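You operate a simulated robot arm through the tools that you are given. There is no shell and no other tool. Be economical: measure what you need, move in short steps, check, and stop when the job is done.

You run a simulated robot arm. Do the job below in one go: nothing can be reset, and whatever is moved stays where it is left.

JOB
On the top of the sample board, make the blue-capped stopper and the spacer roller change places.
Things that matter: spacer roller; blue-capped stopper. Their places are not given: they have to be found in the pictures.

Only the result counts: the job must be done as asked and must still hold three seconds after the hand-in. Knocking over, shifting, dropping, spilling or breaking anything else fails it.

ROBOT AND FRAMES
A 7-joint arm with a two-finger parallel gripper, fixed in place. Base frame: the origin is at the foot of the arm, x ahead of it, y to its left, z up; the work surface is at about z = 785. Units: mm, degrees, N and s.
With the tool pointing down near the work surface it reaches from about 220 to 680 mm from the base axis. Its first joint turns from -66.0 to 66.0 degrees. Payload 2.4 kg.
The TCP is the grasp point between the finger pads, 30 mm short of the fingertips. In the tool frame z runs along the fingers and y along their closing line. The gripper opens to 94 mm. The fingers are 28 mm wide and 10 mm thick; the gripper's body (50 by 96 mm) begins 55 mm behind the TCP.
Orientation is told as [roll, pitch, yaw] about the base's x, y, z axes, in that order, counted from this pose: with the fingers straight down and closing along the base's y, the tool's x points along the base's -x, its y along +y and its z along -z.

CONTROLS
- The arm moves only by the tool drive_tool. Its argument "rows" is a list that holds one entry, the list of rows, each a list of 7 numbers: the turn, a rotation vector about the base's x, y, z in degrees, then the shift along the base's x, y, z in mm, then the opening, from 0 (shut) to 1 (fully open). In form: [[[wx, wy, wz, x, y, z, gripper], ...]]. A call has 1 to 12 rows; each row shifts and turns the commanded pose from where the row before left it. Each row takes 0.2 s and may step no farther than 50 mm and 8.6 degrees from the row before; otherwise, or with a gripper value out of range, the whole call is refused. Where a pose cannot be reached the arm comes as near as it can. A force on the tool above 40 N (or 10 N above the force at the start of the call, whichever is more), or a blocked arm, ends the call early, and 0.2 s more pass. Each finger travels about 153 mm/s and halts on what it meets, pressing with about 27 N; the grip force reading is that of the motor and also rises with nothing between the fingers. The clock runs only during rows and for 0.2 s after the last one: add rows that do not move to give the fingers time. The reply holds the time, the measured pose of the TCP, the force on the tool along the base axes, the opening and the grip force, in the units named above and with some noise.
- Cameras (640 x 400 px; columns grow to the right, rows downward): "scene" is fixed at [53.1, 487.1, 1441.2]; the picture's right is [-0.57, -0.82, 0.00], its down [-0.53, 0.36, -0.77] and it looks along [0.63, -0.44, -0.64] (base axes); focal length 314 px, centre (320, 200). "wrist" rides on the gripper at [-37, 0, -58] in the tool frame; the picture's right is [0.00, -1.00, 0.00], its down [0.97, 0.00, -0.24] and it looks along [0.24, 0.00, 0.97] (tool axes); focal length 218 px, centre (320, 200).
- snapshot(camera): a new picture of that camera. The clock stands still meanwhile.
- measure_at(camera, pixels): there is no depth. For up to 12 entries [column, row, z] of the newest picture of that camera ("zoom" is the newest enlarged one), the place [x, y] in the base frame at which the ray of that pixel passes the height z, good to about 2 mm, but the place of the scene camera against the robot may be out by one fixed shift of up to 12 mm in any direction. The clock stands still meanwhile.
- close_up(camera, box): a new picture of the part [left, top, right, bottom] of that camera's present view, enlarged. The clock stands still meanwhile.
- sign_off(): hands the job in; it is judged then, once.

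Keep the steps short. Do not move on a guess: measure, check each grasp and each placing, and mend mistakes. In all there are 80 turns and 46 pictures (those below and enlarged ones count). Leave the gripper open and the arm clear of the work at the hand-in unless told otherwise, and finish with a single line.

The tools are called after ">>>" as name(argument=value, ...) on one line, values as JSON. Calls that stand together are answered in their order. drive_tool: Moves the arm, as the interface text tells. Its arguments: {"type":"object","properties":{"rows":{"type":"array"}},"required":["rows"]} The other tools are called the same way: snapshot (camera) takes a picture; measure_at (camera, pixels) gives the place at which the rays of pixels pass given heights; close_up (camera, box) takes an enlarged picture of a part of a camera's view; sign_off () hands the job in.

At the start:

```text
clock: 0.0
position: [389.7, 123.6, 1119.6]
orientation: [0.0, 0.0, 0.0]
wrist_force: [-1.0, 0.6, 0.1]
width: 93.9
grip_force: 0.0
```

scene: 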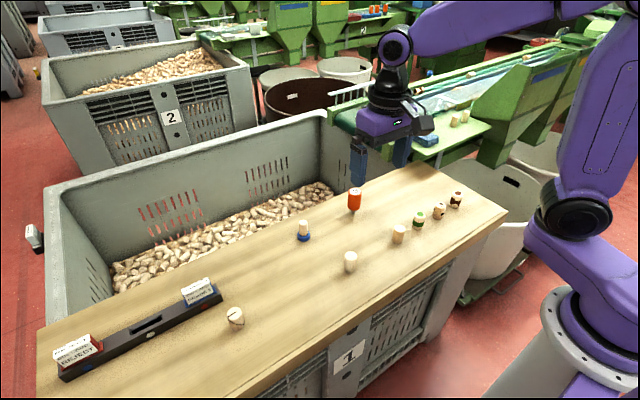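
wrist: 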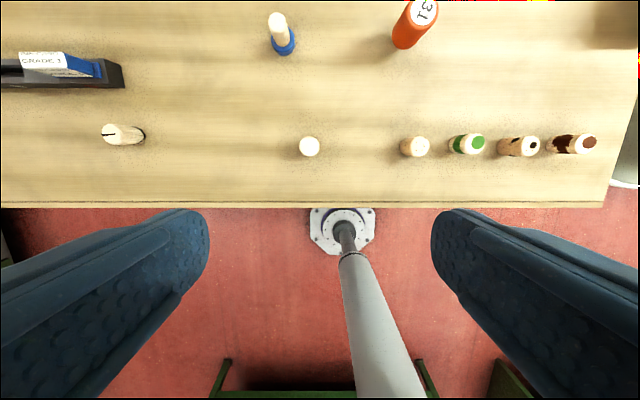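

I'll take enlarged views to tell the objects apart.

>>> close_up(camera="scene", box=[280, 170, 480, 295])

>>> close_up(camera="scene", box=[40, 260, 280, 400])

>>> close_up(camera="wrist", box=[240, 0, 620, 210])

```text
3.20 times, centred on (380, 232) of scene
```

zoom: 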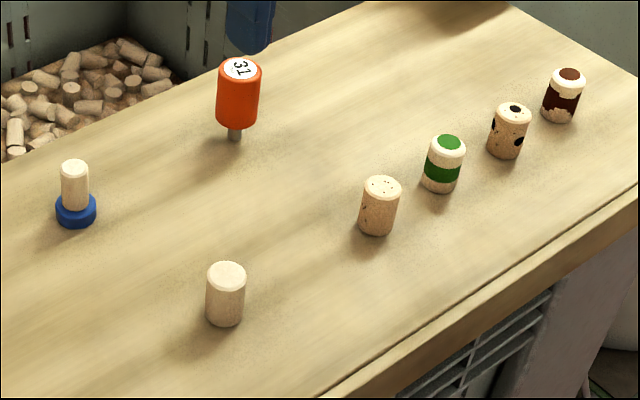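

```text
2.67 times, centred on (160, 330) of scene
```

zoom: 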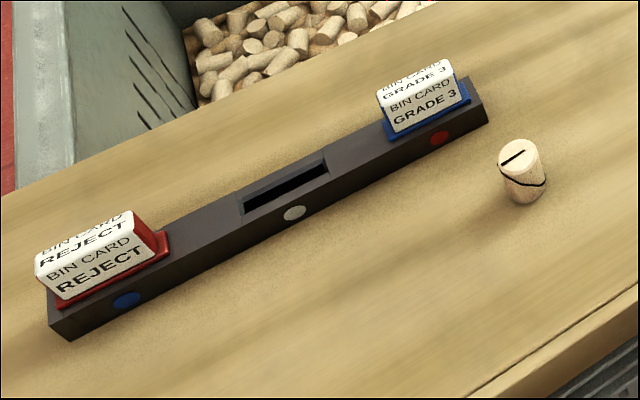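

```text
1.68 times, centred on (430, 105) of wrist
```

zoom: 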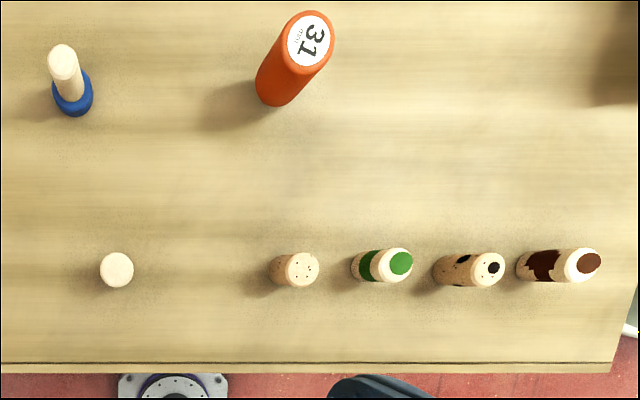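

Candidates: the stopper with its blue cap down at about (303,231), and the plain pale cylinder at (350,262) or the orange "31" piece at (354,200). I'll look closer to decide which is the roller.

>>> close_up(camera="scene", box=[325, 180, 405, 230])

>>> close_up(camera="scene", box=[310, 240, 390, 290])

>>> close_up(camera="scene", box=[265, 205, 345, 255])

```text
8.00 times, centred on (365, 205) of scene
```

zoom: 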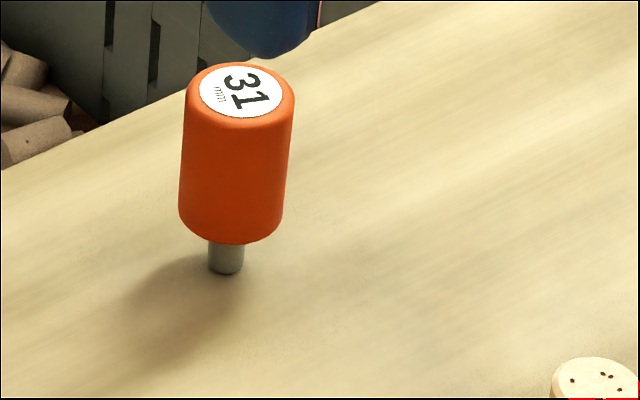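

```text
8.00 times, centred on (350, 265) of scene
```

zoom: 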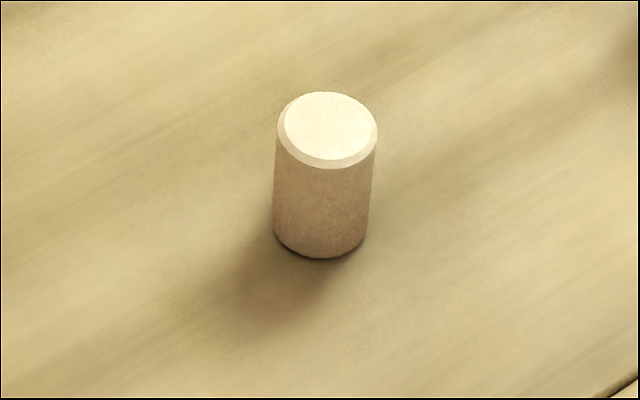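

```text
8.00 times, centred on (305, 230) of scene
```

zoom: 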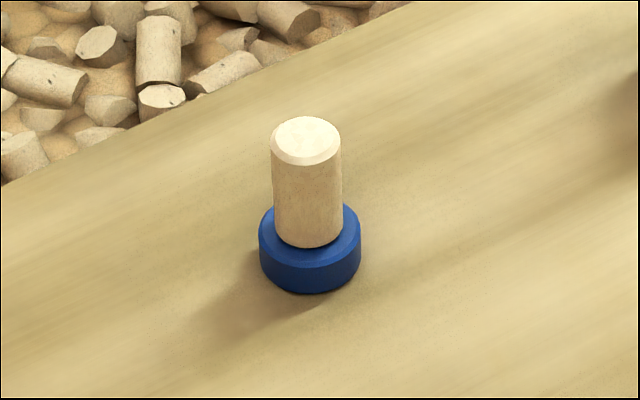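

The orange piece reads "31 mm" and stands on a steel stub like an axle. I'll look at the machinery behind for more context and measure sizes.

>>> close_up(camera="scene", box=[400, 30, 560, 150])

>>> close_up(camera="scene", box=[200, 0, 420, 80])

>>> measure_at(camera="scene", pixels=[[305.5, 240, 785], [354, 212.5, 785], [350, 269, 785], [341, 207, 795], [360.5, 207, 795], [303, 222, 840], [350, 256, 830]])

>>> measure_at(camera="wrist", pixels=[[284, 45, 785], [284, 45, 797], [404, 40, 795], [309, 146, 820], [309, 147, 785], [277, 20, 835], [424, 11, 855]])

```text
3.33 times, centred on (480, 90) of scene
```

zoom: 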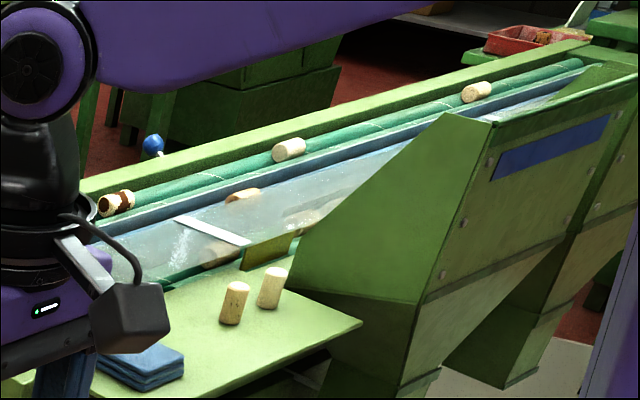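

```text
2.91 times, centred on (310, 40) of scene
```

zoom: 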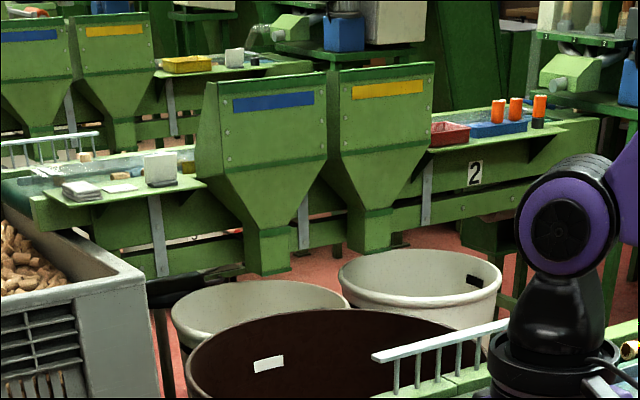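

```text
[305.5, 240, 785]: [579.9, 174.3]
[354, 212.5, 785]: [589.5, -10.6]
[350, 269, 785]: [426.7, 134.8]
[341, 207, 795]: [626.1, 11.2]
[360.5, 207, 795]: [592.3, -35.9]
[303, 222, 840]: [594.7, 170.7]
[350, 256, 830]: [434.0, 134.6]
```

```text
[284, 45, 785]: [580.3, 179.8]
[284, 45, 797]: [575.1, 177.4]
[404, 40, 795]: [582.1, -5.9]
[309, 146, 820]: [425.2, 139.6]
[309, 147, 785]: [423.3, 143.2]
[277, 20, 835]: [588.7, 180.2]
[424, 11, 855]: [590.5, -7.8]
```

The same orange cylinders stand in a tray at line 2, and the piece carries a size label and an axle stub. That makes the orange piece a machine part, so it is the spacer roller. The pale cylinder is just another cork. I'll move above the stopper first, near (578,178), and look from there.

>>> drive_tool(rows=[[[0, 0, 0, 31.3, 9, -31.6, 1], [0, 0, 0, 31.3, 9, -31.6, 1], [0, 0, 0, 31.3, 9, -31.6, 1], [0, 0, 0, 31.3, 9, -31.6, 1], [0, 0, 0, 31.3, 9, -31.6, 1], [0, 0, 0, 31.3, 9, -31.6, 1], [0, 0, 0, 0, 0, 0, 1]]])

>>> snapshot(camera="wrist")

```text
clock: 1.6
position: [576.5, 177.3, 928.5]
orientation: [0.0, 0.0, 0.0]
wrist_force: [0.0, 0.2, 0.4]
width: 94.1
grip_force: 0.1
```

```text
35 pictures are left
```

wrist: 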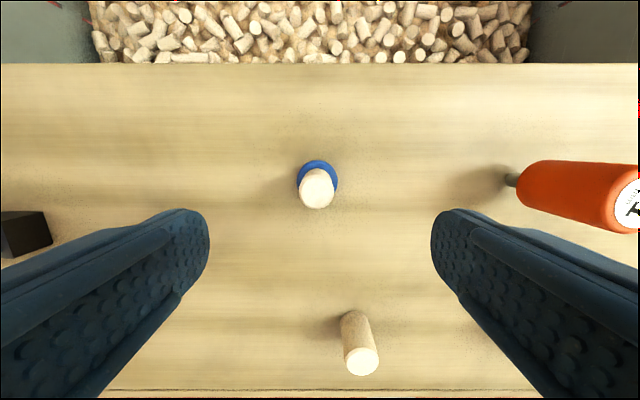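

I'll measure the cap edges, the cork top at several heights, and the roller's stub base and top.

>>> close_up(camera="wrist", box=[270, 140, 366, 220])

>>> measure_at(camera="wrist", pixels=[[317.5, 159, 798], [296.5, 181, 798], [338.5, 181, 798], [316.5, 190, 830], [316.5, 190, 840], [316.5, 190, 850], [508, 180, 785], [629, 205, 850], [629, 205, 860], [629, 205, 870]])

>>> measure_at(camera="scene", pixels=[[353.2, 213.5, 785], [355, 191, 850], [355, 191, 860], [355, 191, 870], [303.2, 223, 830], [303.2, 223, 840], [303.2, 223, 850]])

```text
5.00 times, centred on (318, 180) of wrist
```

zoom: 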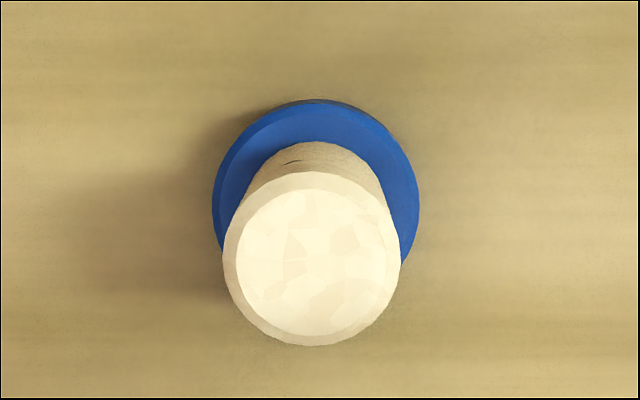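

```text
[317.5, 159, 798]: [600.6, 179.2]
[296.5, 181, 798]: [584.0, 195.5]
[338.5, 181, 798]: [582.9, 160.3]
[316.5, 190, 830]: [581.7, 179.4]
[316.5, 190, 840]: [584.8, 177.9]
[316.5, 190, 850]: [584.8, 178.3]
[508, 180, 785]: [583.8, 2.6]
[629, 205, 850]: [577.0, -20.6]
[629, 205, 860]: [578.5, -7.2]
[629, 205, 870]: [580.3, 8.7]
```

```text
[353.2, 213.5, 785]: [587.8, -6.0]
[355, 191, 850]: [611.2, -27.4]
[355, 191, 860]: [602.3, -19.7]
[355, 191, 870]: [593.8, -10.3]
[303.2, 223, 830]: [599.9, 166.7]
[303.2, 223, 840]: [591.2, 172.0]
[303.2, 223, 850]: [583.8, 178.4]
```

The stopper's axis is at about (583,178) and its top at z about 848. I'll centre on it and go down to TCP z about 836, so the tips stay above the cap, then close.

>>> drive_tool(rows=[[[0, 0, 0, 6.5, 0.7, 0, 1], [0, 0, 0, 0, 0, -35, 1], [0, 0, 0, 0, 0, -35, 1], [0, 0, 0, 0, 0, -22, 1], [0, 0, 0, 0, 0, 0, 1]]])

>>> snapshot(camera="wrist")

>>> close_up(camera="scene", box=[240, 150, 368, 230])

```text
clock: 2.8
position: [581.4, 178.1, 836.9]
orientation: [-0.1, 0.0, 0.0]
wrist_force: [0.7, 0.4, 0.3]
width: 94.1
grip_force: 0.0
```

```text
33 pictures are left
```

wrist: 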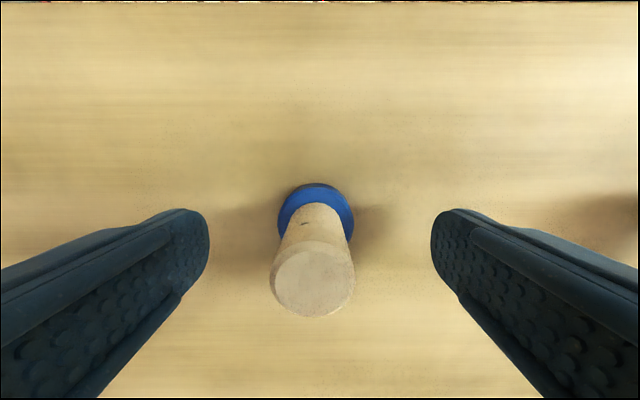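

```text
5.00 times, centred on (304, 190) of scene
```

zoom: 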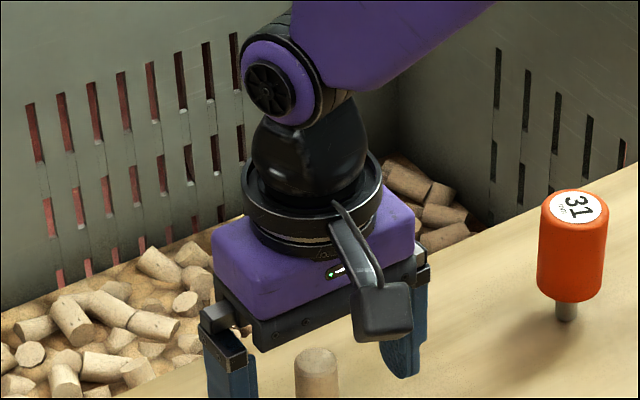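

The stopper is about 2 mm toward +y from the finger centre (cap column 315.5, cork top column 312). I'll measure to confirm.

>>> measure_at(camera="wrist", pixels=[[312, 281, 845], [312, 281, 850], [277.5, 216, 797], [353.5, 216, 797], [315.5, 184, 797]])

```text
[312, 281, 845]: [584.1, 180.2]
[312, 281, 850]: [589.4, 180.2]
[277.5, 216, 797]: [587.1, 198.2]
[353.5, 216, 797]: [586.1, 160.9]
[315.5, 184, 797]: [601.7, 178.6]
```

Axis is at (584,180). I'll shift by (+2.6,+2) and close gently.

>>> drive_tool(rows=[[[0, 0, 0, 2.6, 2, 0, 1], [0, 0, 0, 0, 0, 0, 0.6], [0, 0, 0, 0, 0, 0, 0.4], [0, 0, 0, 0, 0, 0, 0.2], [0, 0, 0, 0, 0, 0, 0.1], [0, 0, 0, 0, 0, 0, 0.1]]])

>>> snapshot(camera="wrist")

```text
clock: 4.2
position: [586.2, 179.7, 837.9]
orientation: [0.0, 0.0, 0.1]
wrist_force: [-0.3, -0.4, 0.1]
width: 21.0
grip_force: 26.9
```

```text
31 pictures are left
```

wrist: 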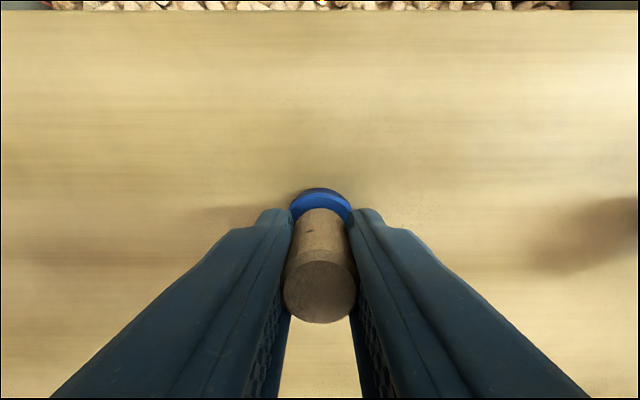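

Held at a width of 21 mm. I'll lift and carry it to a free spot at about (505,90).

>>> drive_tool(rows=[[[0, 0, 0, 0, 0, 20, 0.1], [0, 0, 0, 0, 0, 40, 0.1], [0, 0, 0, -27, -30, 0, 0.1], [0, 0, 0, -27, -30, 0, 0.1], [0, 0, 0, -27.6, -30.3, 0, 0.1], [0, 0, 0, 0, 0, 0, 0.1]]])

>>> snapshot(camera="scene")

```text
clock: 5.6
position: [502.6, 88.0, 899.2]
orientation: [-0.1, 0.1, 0.0]
wrist_force: [0.0, 0.0, -0.3]
width: 22.4
grip_force: 26.6
```

```text
30 pictures are left
```

scene: 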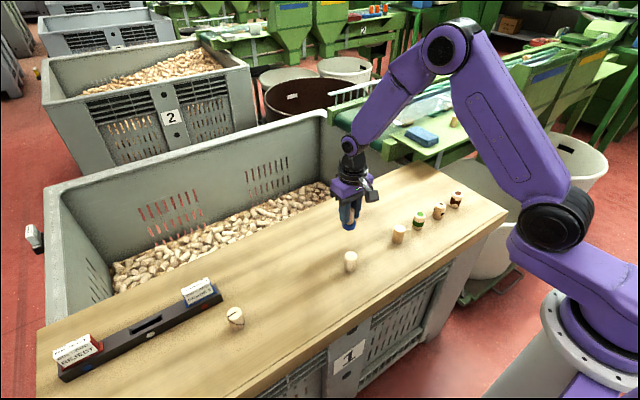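

The stopper is held and clear of everything. I'll lower it gently.

>>> drive_tool(rows=[[[0, 0, 0, 0, 0, -40, 0.1], [0, 0, 0, 0, 0, -14, 0.1], [0, 0, 0, 0, 0, -4, 0.1], [0, 0, 0, 0, 0, -1.5, 0.1], [0, 0, 0, 0, 0, 0, 0.1]]])

>>> close_up(camera="scene", box=[300, 190, 400, 252])

```text
clock: 6.8
position: [503.6, 90.1, 838.1]
orientation: [0.0, 0.0, 0.1]
wrist_force: [-1.6, 0.3, 6.3]
width: 22.2
grip_force: 27.1
```

```text
6.40 times, centred on (350, 221) of scene
```

zoom: 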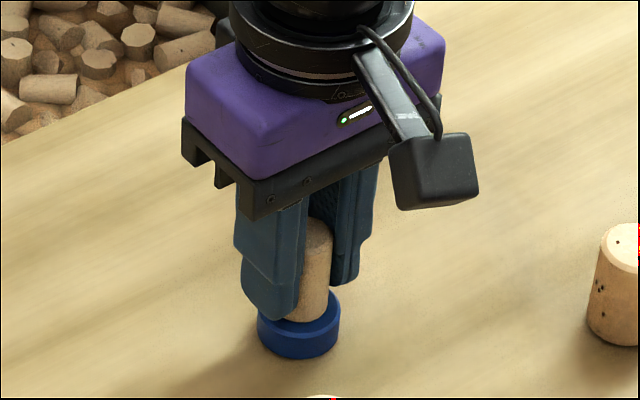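

It touches the board (6 N up). I'll open, rise, and go over the roller near (584,-5).

>>> drive_tool(rows=[[[0, 0, 0, 0, 0, 0, 0.35], [0, 0, 0, 0, 0, 0, 0.7], [0, 0, 0, 0, 0, 0, 1], [0, 0, 0, 0, 0, 40, 1], [0, 0, 0, 0, 0, 45, 1], [0, 0, 0, 0, 0, 37, 1], [0, 0, 0, 26, -32, 0, 1], [0, 0, 0, 26, -32, 0, 1], [0, 0, 0, 27, -31, 0, 1], [0, 0, 0, 0, 0, 0, 1]]])

>>> snapshot(camera="wrist")

>>> close_up(camera="scene", box=[290, 170, 418, 250])

```text
clock: 9.0
position: [583.2, -4.5, 961.8]
orientation: [0.0, 0.0, 0.0]
wrist_force: [0.0, -0.6, -0.3]
width: 94.0
grip_force: 0.1
```

```text
28 pictures are left
```

wrist: 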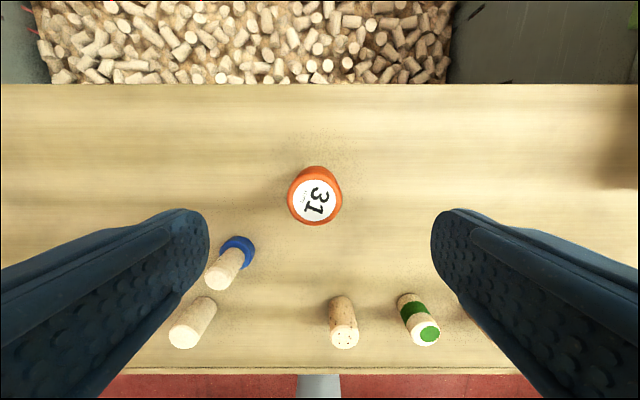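

```text
5.00 times, centred on (354, 210) of scene
```

zoom: 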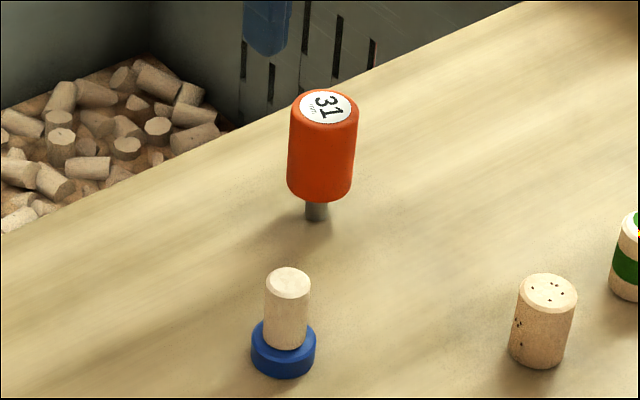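

The stopper stands upright at its temporary spot. The roller top is at (314.5,198); I'll enlarge and measure it.

>>> close_up(camera="wrist", box=[268, 155, 364, 235])

>>> measure_at(camera="wrist", pixels=[[314.5, 200, 860], [314.5, 200, 868], [314.5, 200, 875], [287.5, 200, 860], [341.5, 200, 860]])

```text
5.00 times, centred on (316, 195) of wrist
```

zoom: 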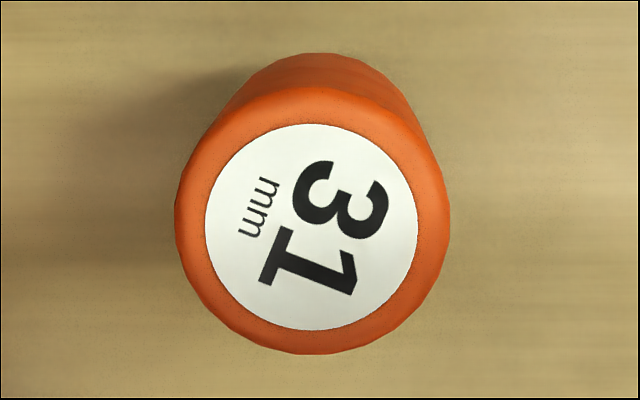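

```text
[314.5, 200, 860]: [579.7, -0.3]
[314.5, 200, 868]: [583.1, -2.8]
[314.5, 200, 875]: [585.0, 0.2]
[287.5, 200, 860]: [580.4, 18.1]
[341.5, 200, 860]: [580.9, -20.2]
```

The roller is about 4.5 mm toward +y. I'll correct that, descend partway to z about 850, and recheck centring, because it stands on a thin stub.

>>> drive_tool(rows=[[[0, 0, 0, -1, 4.5, 0, 1], [0, 0, 0, 0, 0, -45, 1], [0, 0, 0, 0, 0, -40, 1], [0, 0, 0, 0, 0, -25, 1], [0, 0, 0, 0, 0, 0, 1]]])

>>> snapshot(camera="wrist")

>>> close_up(camera="scene", box=[290, 150, 418, 230])

```text
clock: 10.2
position: [581.9, -0.9, 851.7]
orientation: [0.0, -0.1, 0.0]
wrist_force: [-0.1, -0.5, -0.3]
width: 94.1
grip_force: 0.1
```

```text
25 pictures are left
```

wrist: 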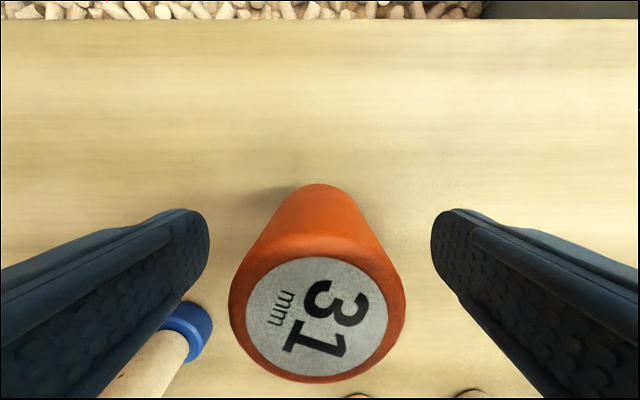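

```text
5.00 times, centred on (354, 190) of scene
```

zoom: 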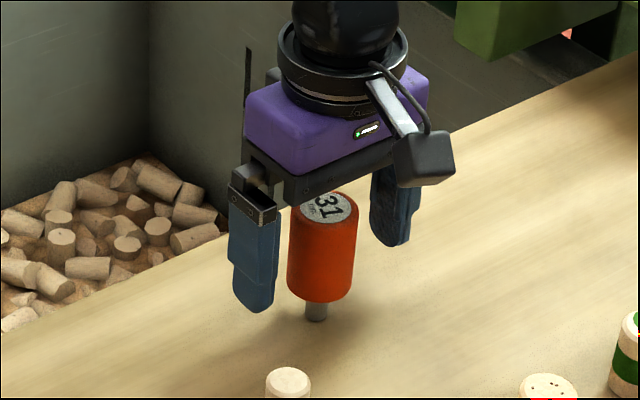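

Centred within about 1 mm: top centre column 317, roller axis at about (582.5,-0.3), top z 868. I'll nudge +0.6 in y, go down 8 mm and close slowly.

>>> drive_tool(rows=[[[0, 0, 0, 0, 0.6, -8, 1], [0, 0, 0, 0, 0, 0, 0.7], [0, 0, 0, 0, 0, 0, 0.5], [0, 0, 0, 0, 0, 0, 0.46], [0, 0, 0, 0, 0, 0, 0.43], [0, 0, 0, 0, 0, 0, 0.4], [0, 0, 0, 0, 0, 0, 0.35], [0, 0, 0, 0, 0, 0, 0.3], [0, 0, 0, 0, 0, 0, 0.3]]])

>>> snapshot(camera="wrist")

>>> close_up(camera="scene", box=[290, 150, 418, 230])

```text
clock: 12.2
position: [581.3, 0.1, 842.2]
orientation: [-0.1, 0.0, 0.0]
wrist_force: [-0.2, -0.7, 0.6]
width: 39.2
grip_force: 26.9
```

```text
23 pictures are left
```

wrist: 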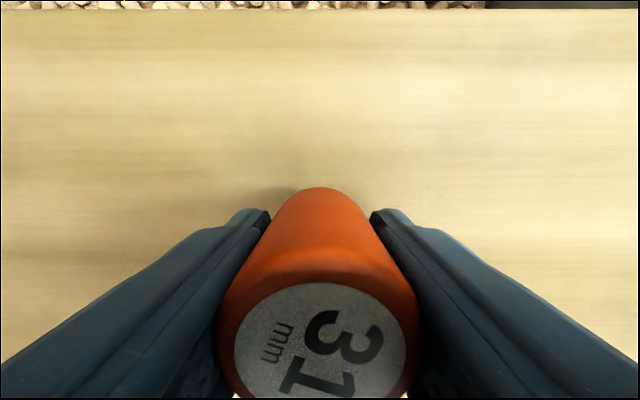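

```text
5.00 times, centred on (354, 190) of scene
```

zoom: 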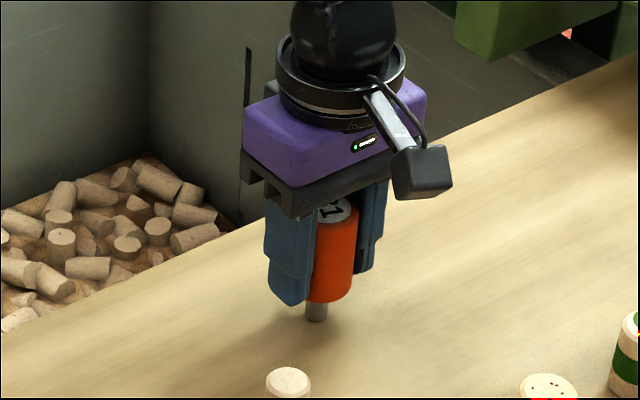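

Held upright at width 39.2. I'll lift it 40 mm and carry it to the stopper's old place (584,180), moving (+1.6,+180.2).

>>> drive_tool(rows=[[[0, 0, 0, 0, 0, 10, 0.3], [0, 0, 0, 0, 0, 30, 0.3], [0, 0, 0, 0, 36, 0, 0.3], [0, 0, 0, 0.8, 36, 0, 0.3], [0, 0, 0, 0.8, 36, 0, 0.3], [0, 0, 0, 0, 36, 0, 0.3], [0, 0, 0, 0, 36.2, 0, 0.3], [0, 0, 0, 0, 0, -25, 0.3], [0, 0, 0, 0, 0, -10, 0.3], [0, 0, 0, 0, 0, 0, 0.3]]])

>>> close_up(camera="scene", box=[240, 170, 368, 250])

```text
clock: 14.4
position: [583.5, 181.9, 847.3]
orientation: [0.0, 0.1, 0.0]
wrist_force: [-1.2, 0.5, -0.4]
width: 39.6
grip_force: 26.7
```

```text
5.00 times, centred on (304, 210) of scene
```

zoom: 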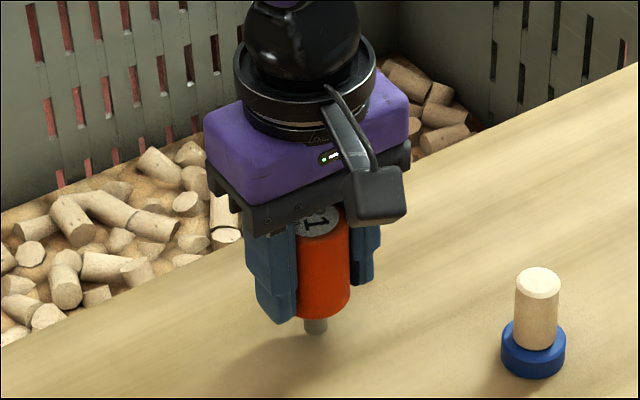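

It hangs upright about 5 mm above the board. I'll lower it in fine steps.

>>> drive_tool(rows=[[[0, 0, 0, 0, 0, -3, 0.3], [0, 0, 0, 0, 0, -1.5, 0.3], [0, 0, 0, 0, 0, -0.5, 0.3], [0, 0, 0, 0, 0, 0, 0.3]]])

```text
clock: 15.4
position: [584.4, 180.9, 843.9]
orientation: [-0.1, 0.1, 0.0]
wrist_force: [-0.3, 0.5, -1.6]
width: 39.4
grip_force: 27.0
```

There's no contact yet (z force -1.6). I'll go down another 0.7 mm.

>>> drive_tool(rows=[[[0, 0, 0, 0, 0, -0.4, 0.3], [0, 0, 0, 0, 0, -0.3, 0.3], [0, 0, 0, 0, 0, 0, 0.3]]])

```text
clock: 16.2
position: [583.4, 179.8, 843.3]
orientation: [-0.1, 0.0, 0.0]
wrist_force: [-2.7, -0.5, 5.0]
width: 39.0
grip_force: 27.1
```

Contact at 5 N. I'll release slowly and symmetrically, then check before rising.

>>> drive_tool(rows=[[[0, 0, 0, 0, 0, 0, 0.4], [0, 0, 0, 0, 0, 0, 0.43], [0, 0, 0, 0, 0, 0, 0.46], [0, 0, 0, 0, 0, 0, 0.5], [0, 0, 0, 0, 0, 0, 0.7], [0, 0, 0, 0, 0, 0, 1], [0, 0, 0, 0, 0, 0, 1]]])

>>> snapshot(camera="wrist")

>>> close_up(camera="scene", box=[240, 170, 368, 250])

```text
clock: 17.8
position: [583.9, 179.9, 842.4]
orientation: [-0.1, 0.0, 0.0]
wrist_force: [0.4, -0.3, 0.1]
width: 94.1
grip_force: 0.2
```

```text
20 pictures are left
```

wrist: 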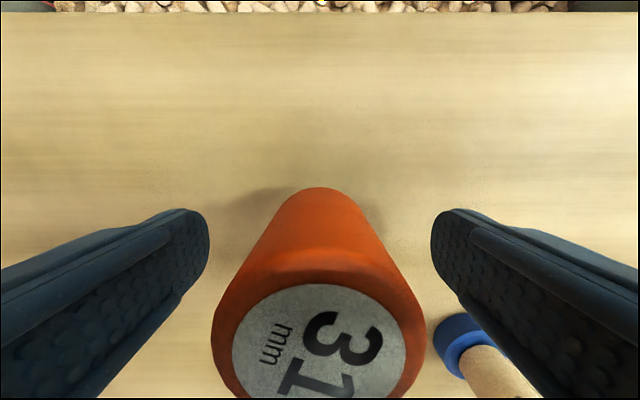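

```text
5.00 times, centred on (304, 210) of scene
```

zoom: 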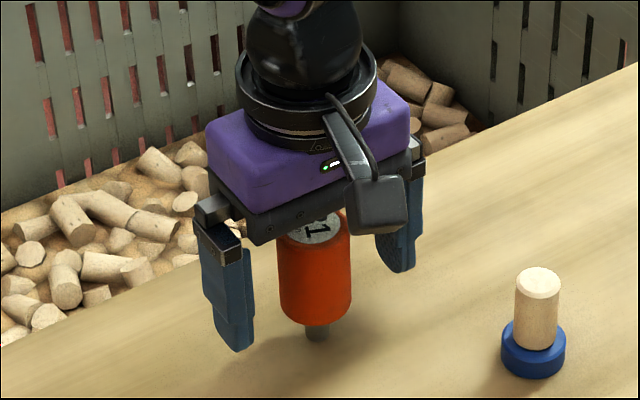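

The roller stands upright at the old stopper place. I'll rise straight up and go over the stopper at (505,90).

>>> drive_tool(rows=[[[0, 0, 0, 0, 0, 20, 1], [0, 0, 0, 0, 0, 40, 1], [0, 0, 0, 0, 0, 45, 1], [0, 0, 0, -26.6, -30.1, 0, 1], [0, 0, 0, -26.5, -30.1, 0, 1], [0, 0, 0, -26.5, -30.1, 0, 1], [0, 0, 0, 0, 0, -40, 1], [0, 0, 0, 0, 0, 0, 1]]])

>>> snapshot(camera="wrist")

>>> snapshot(camera="scene")

```text
clock: 19.6
position: [504.4, 88.7, 905.4]
orientation: [0.0, -0.1, 0.1]
wrist_force: [0.3, -0.5, 0.8]
width: 94.0
grip_force: 0.1
```

```text
18 pictures are left
```

wrist: 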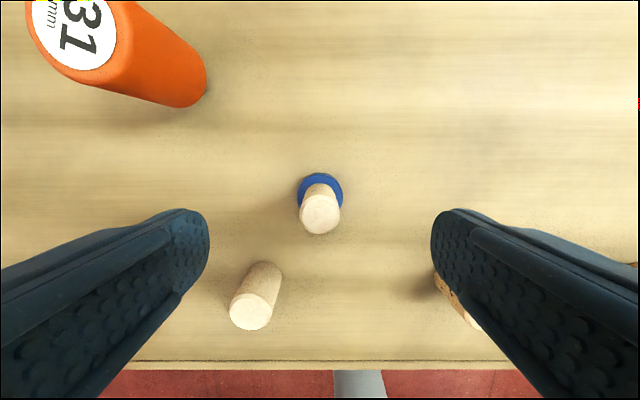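

```text
17 pictures are left
```

scene: 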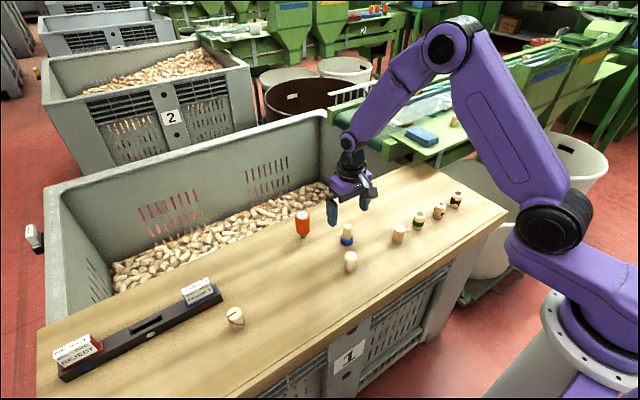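

The stopper is centred (column 320) at about x 505. I'll descend, grip and lift.

>>> drive_tool(rows=[[[0, 0, 0, 0, 0, -40, 1], [0, 0, 0, 0, 0, -28.3, 1], [0, 0, 0, 0, 0, 0, 0.6], [0, 0, 0, 0, 0, 0, 0.4], [0, 0, 0, 0, 0, 0, 0.2], [0, 0, 0, 0, 0, 0, 0.1], [0, 0, 0, 0, 0, 0, 0.1]]])

>>> snapshot(camera="wrist")

```text
clock: 21.2
position: [504.0, 90.5, 838.3]
orientation: [0.0, 0.0, -0.1]
wrist_force: [-0.3, -0.9, -0.2]
width: 22.4
grip_force: 26.8
```

```text
16 pictures are left
```

wrist: 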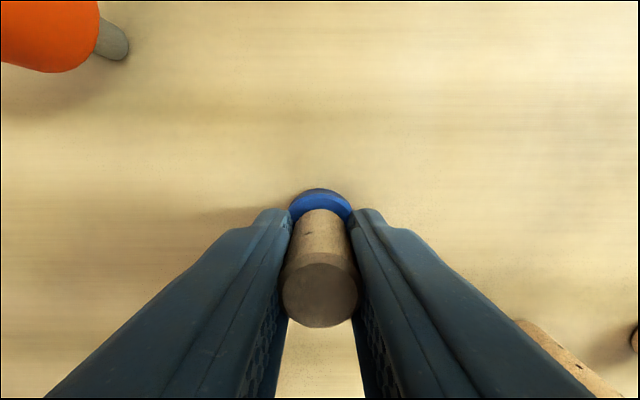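

Held at 22.4 mm. I'll carry it to the roller's old place, moving (+77.9,-89.9), 50 mm up.

>>> drive_tool(rows=[[[0, 0, 0, 0, 0, 15, 0.1], [0, 0, 0, 0, 0, 35, 0.1], [0, 0, 0, 26, -30, 0, 0.1], [0, 0, 0, 26, -30, 0, 0.1], [0, 0, 0, 25.9, -29.9, 0, 0.1], [0, 0, 0, 0, 0, -30, 0.1], [0, 0, 0, 0, 0, -15, 0.1], [0, 0, 0, 0, 0, 0, 0.1]]])

>>> close_up(camera="scene", box=[290, 150, 418, 230])

```text
clock: 23.0
position: [582.1, -0.5, 842.6]
orientation: [-0.1, 0.0, 0.0]
wrist_force: [0.7, 0.3, 0.8]
width: 22.7
grip_force: 27.7
```

```text
5.00 times, centred on (354, 190) of scene
```

zoom: 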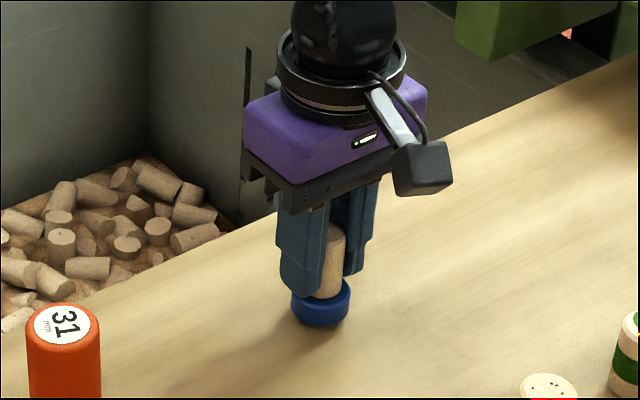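

In place and 5 mm up. I'll lower it to the board.

>>> drive_tool(rows=[[[0, 0, 0, 0, 0, -3, 0.1], [0, 0, 0, 0, 0, -1.5, 0.1], [0, 0, 0, 0, 0, -0.5, 0.1], [0, 0, 0, 0, 0, 0, 0.1]]])

```text
clock: 24.0
position: [583.0, 0.5, 838.5]
orientation: [-0.1, 0.0, 0.0]
wrist_force: [0.2, 0.7, 0.1]
width: 22.3
grip_force: 26.9
```

There's no contact force yet, so I'll go down 0.6 mm more.

>>> drive_tool(rows=[[[0, 0, 0, 0, 0, -0.3, 0.1], [0, 0, 0, 0, 0, -0.3, 0.1], [0, 0, 0, 0, 0, 0, 0.1]]])

```text
clock: 24.8
position: [582.4, -2.0, 837.7]
orientation: [0.0, -0.1, 0.1]
wrist_force: [0.1, 0.4, -0.2]
width: 22.2
grip_force: 26.5
```

>>> drive_tool(rows=[[[0, 0, 0, 0, 0, -0.3, 0.1], [0, 0, 0, 0, 0, -0.3, 0.1], [0, 0, 0, 0, 0, 0, 0.1]]])

```text
clock: 25.6
position: [582.3, -0.4, 837.1]
orientation: [0.1, 0.0, 0.1]
wrist_force: [-0.6, 1.5, -0.3]
width: 22.3
grip_force: 26.9
```

>>> drive_tool(rows=[[[0, 0, 0, 0, 0, -0.4, 0.1], [0, 0, 0, 0, 0, -0.4, 0.1], [0, 0, 0, 0, 0, 0, 0.1]]])

>>> close_up(camera="scene", box=[330, 190, 380, 222])

```text
clock: 26.4
position: [581.6, -0.7, 837.8]
orientation: [0.1, 0.0, 0.1]
wrist_force: [0.7, -0.4, 0.3]
width: 22.0
grip_force: 27.0
```

```text
12.50 times, centred on (355, 206) of scene
```

zoom: 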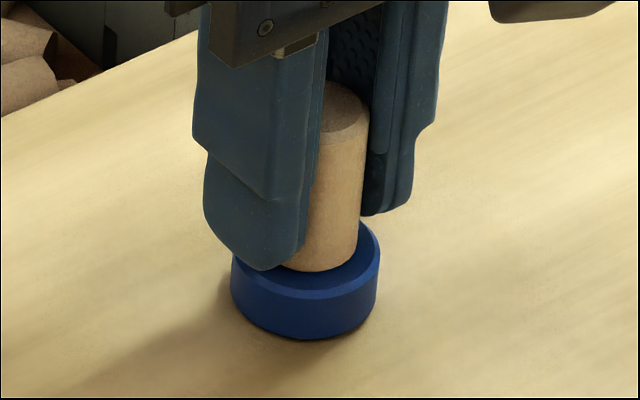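

It's very close to the surface; I'll ease down a bit more and watch the force.

>>> drive_tool(rows=[[[0, 0, 0, 0, 0, -0.4, 0.1], [0, 0, 0, 0, 0, -0.4, 0.1], [0, 0, 0, 0, 0, 0, 0.1]]])

```text
clock: 27.2
position: [582.0, -0.1, 835.9]
orientation: [-0.1, 0.0, -0.1]
wrist_force: [0.2, 0.4, 2.1]
width: 22.4
grip_force: 26.5
```

Light contact (2 N). I'll open, rise clear and back the arm off.

>>> drive_tool(rows=[[[0, 0, 0, 0, 0, 0, 0.2], [0, 0, 0, 0, 0, 0, 0.35], [0, 0, 0, 0, 0, 0, 0.7], [0, 0, 0, 0, 0, 0, 1], [0, 0, 0, 0, 0, 0, 1], [0, 0, 0, 0, 0, 40, 1], [0, 0, 0, 0, 0, 45, 1], [0, 0, 0, 0, 0, 45, 1], [0, 0, 0, 0, 45, 0, 1], [0, 0, 0, 0, 45, 0, 1], [0, 0, 0, 0, 0, 0, 1]]])

>>> snapshot(camera="wrist")

>>> snapshot(camera="scene")

>>> close_up(camera="scene", box=[265, 180, 393, 260])

```text
clock: 29.6
position: [580.7, 90.3, 967.1]
orientation: [0.0, 0.0, 0.1]
wrist_force: [-0.2, 0.5, -0.5]
width: 94.2
grip_force: 0.1
```

```text
13 pictures are left
```

wrist: 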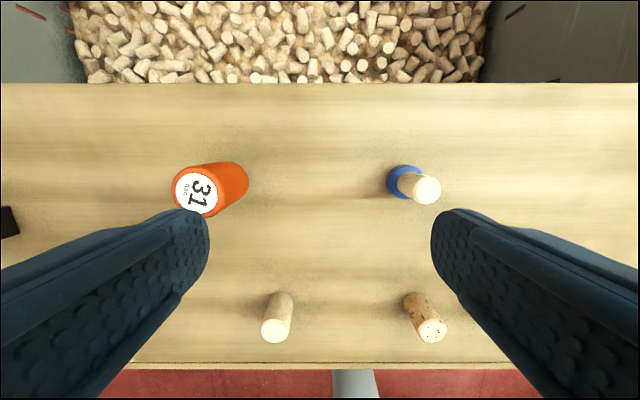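

```text
12 pictures are left
```

scene: 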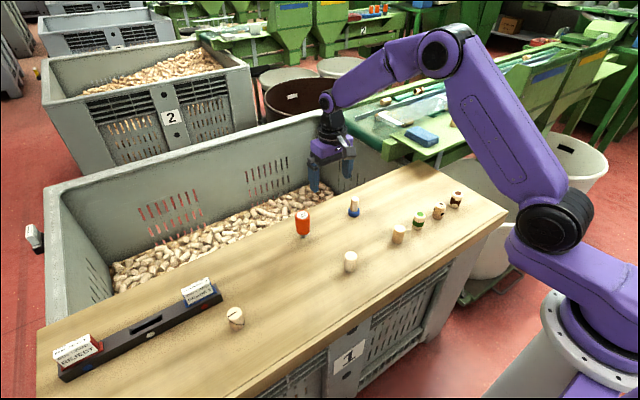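

```text
5.00 times, centred on (329, 220) of scene
```

zoom: 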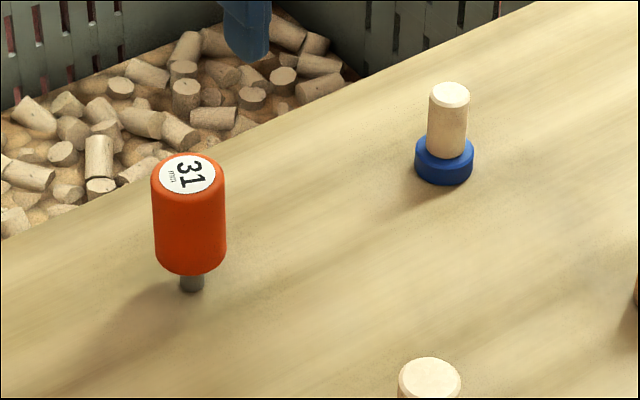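

Both pieces stand upright in each other's old places: the roller stub at scene (303,238) and the stopper base at (354,214). Nothing else has moved, and the gripper is open and clear, so I'm handing in.

>>> sign_off()

```text
The job is handed in.
```

I swapped the blue-capped stopper and the spacer roller on the sample board, taking the orange "31 mm" piece as the roller because nothing labels it; both stand upright within about 2 to 3 mm of each other's old places, and nothing else moved.
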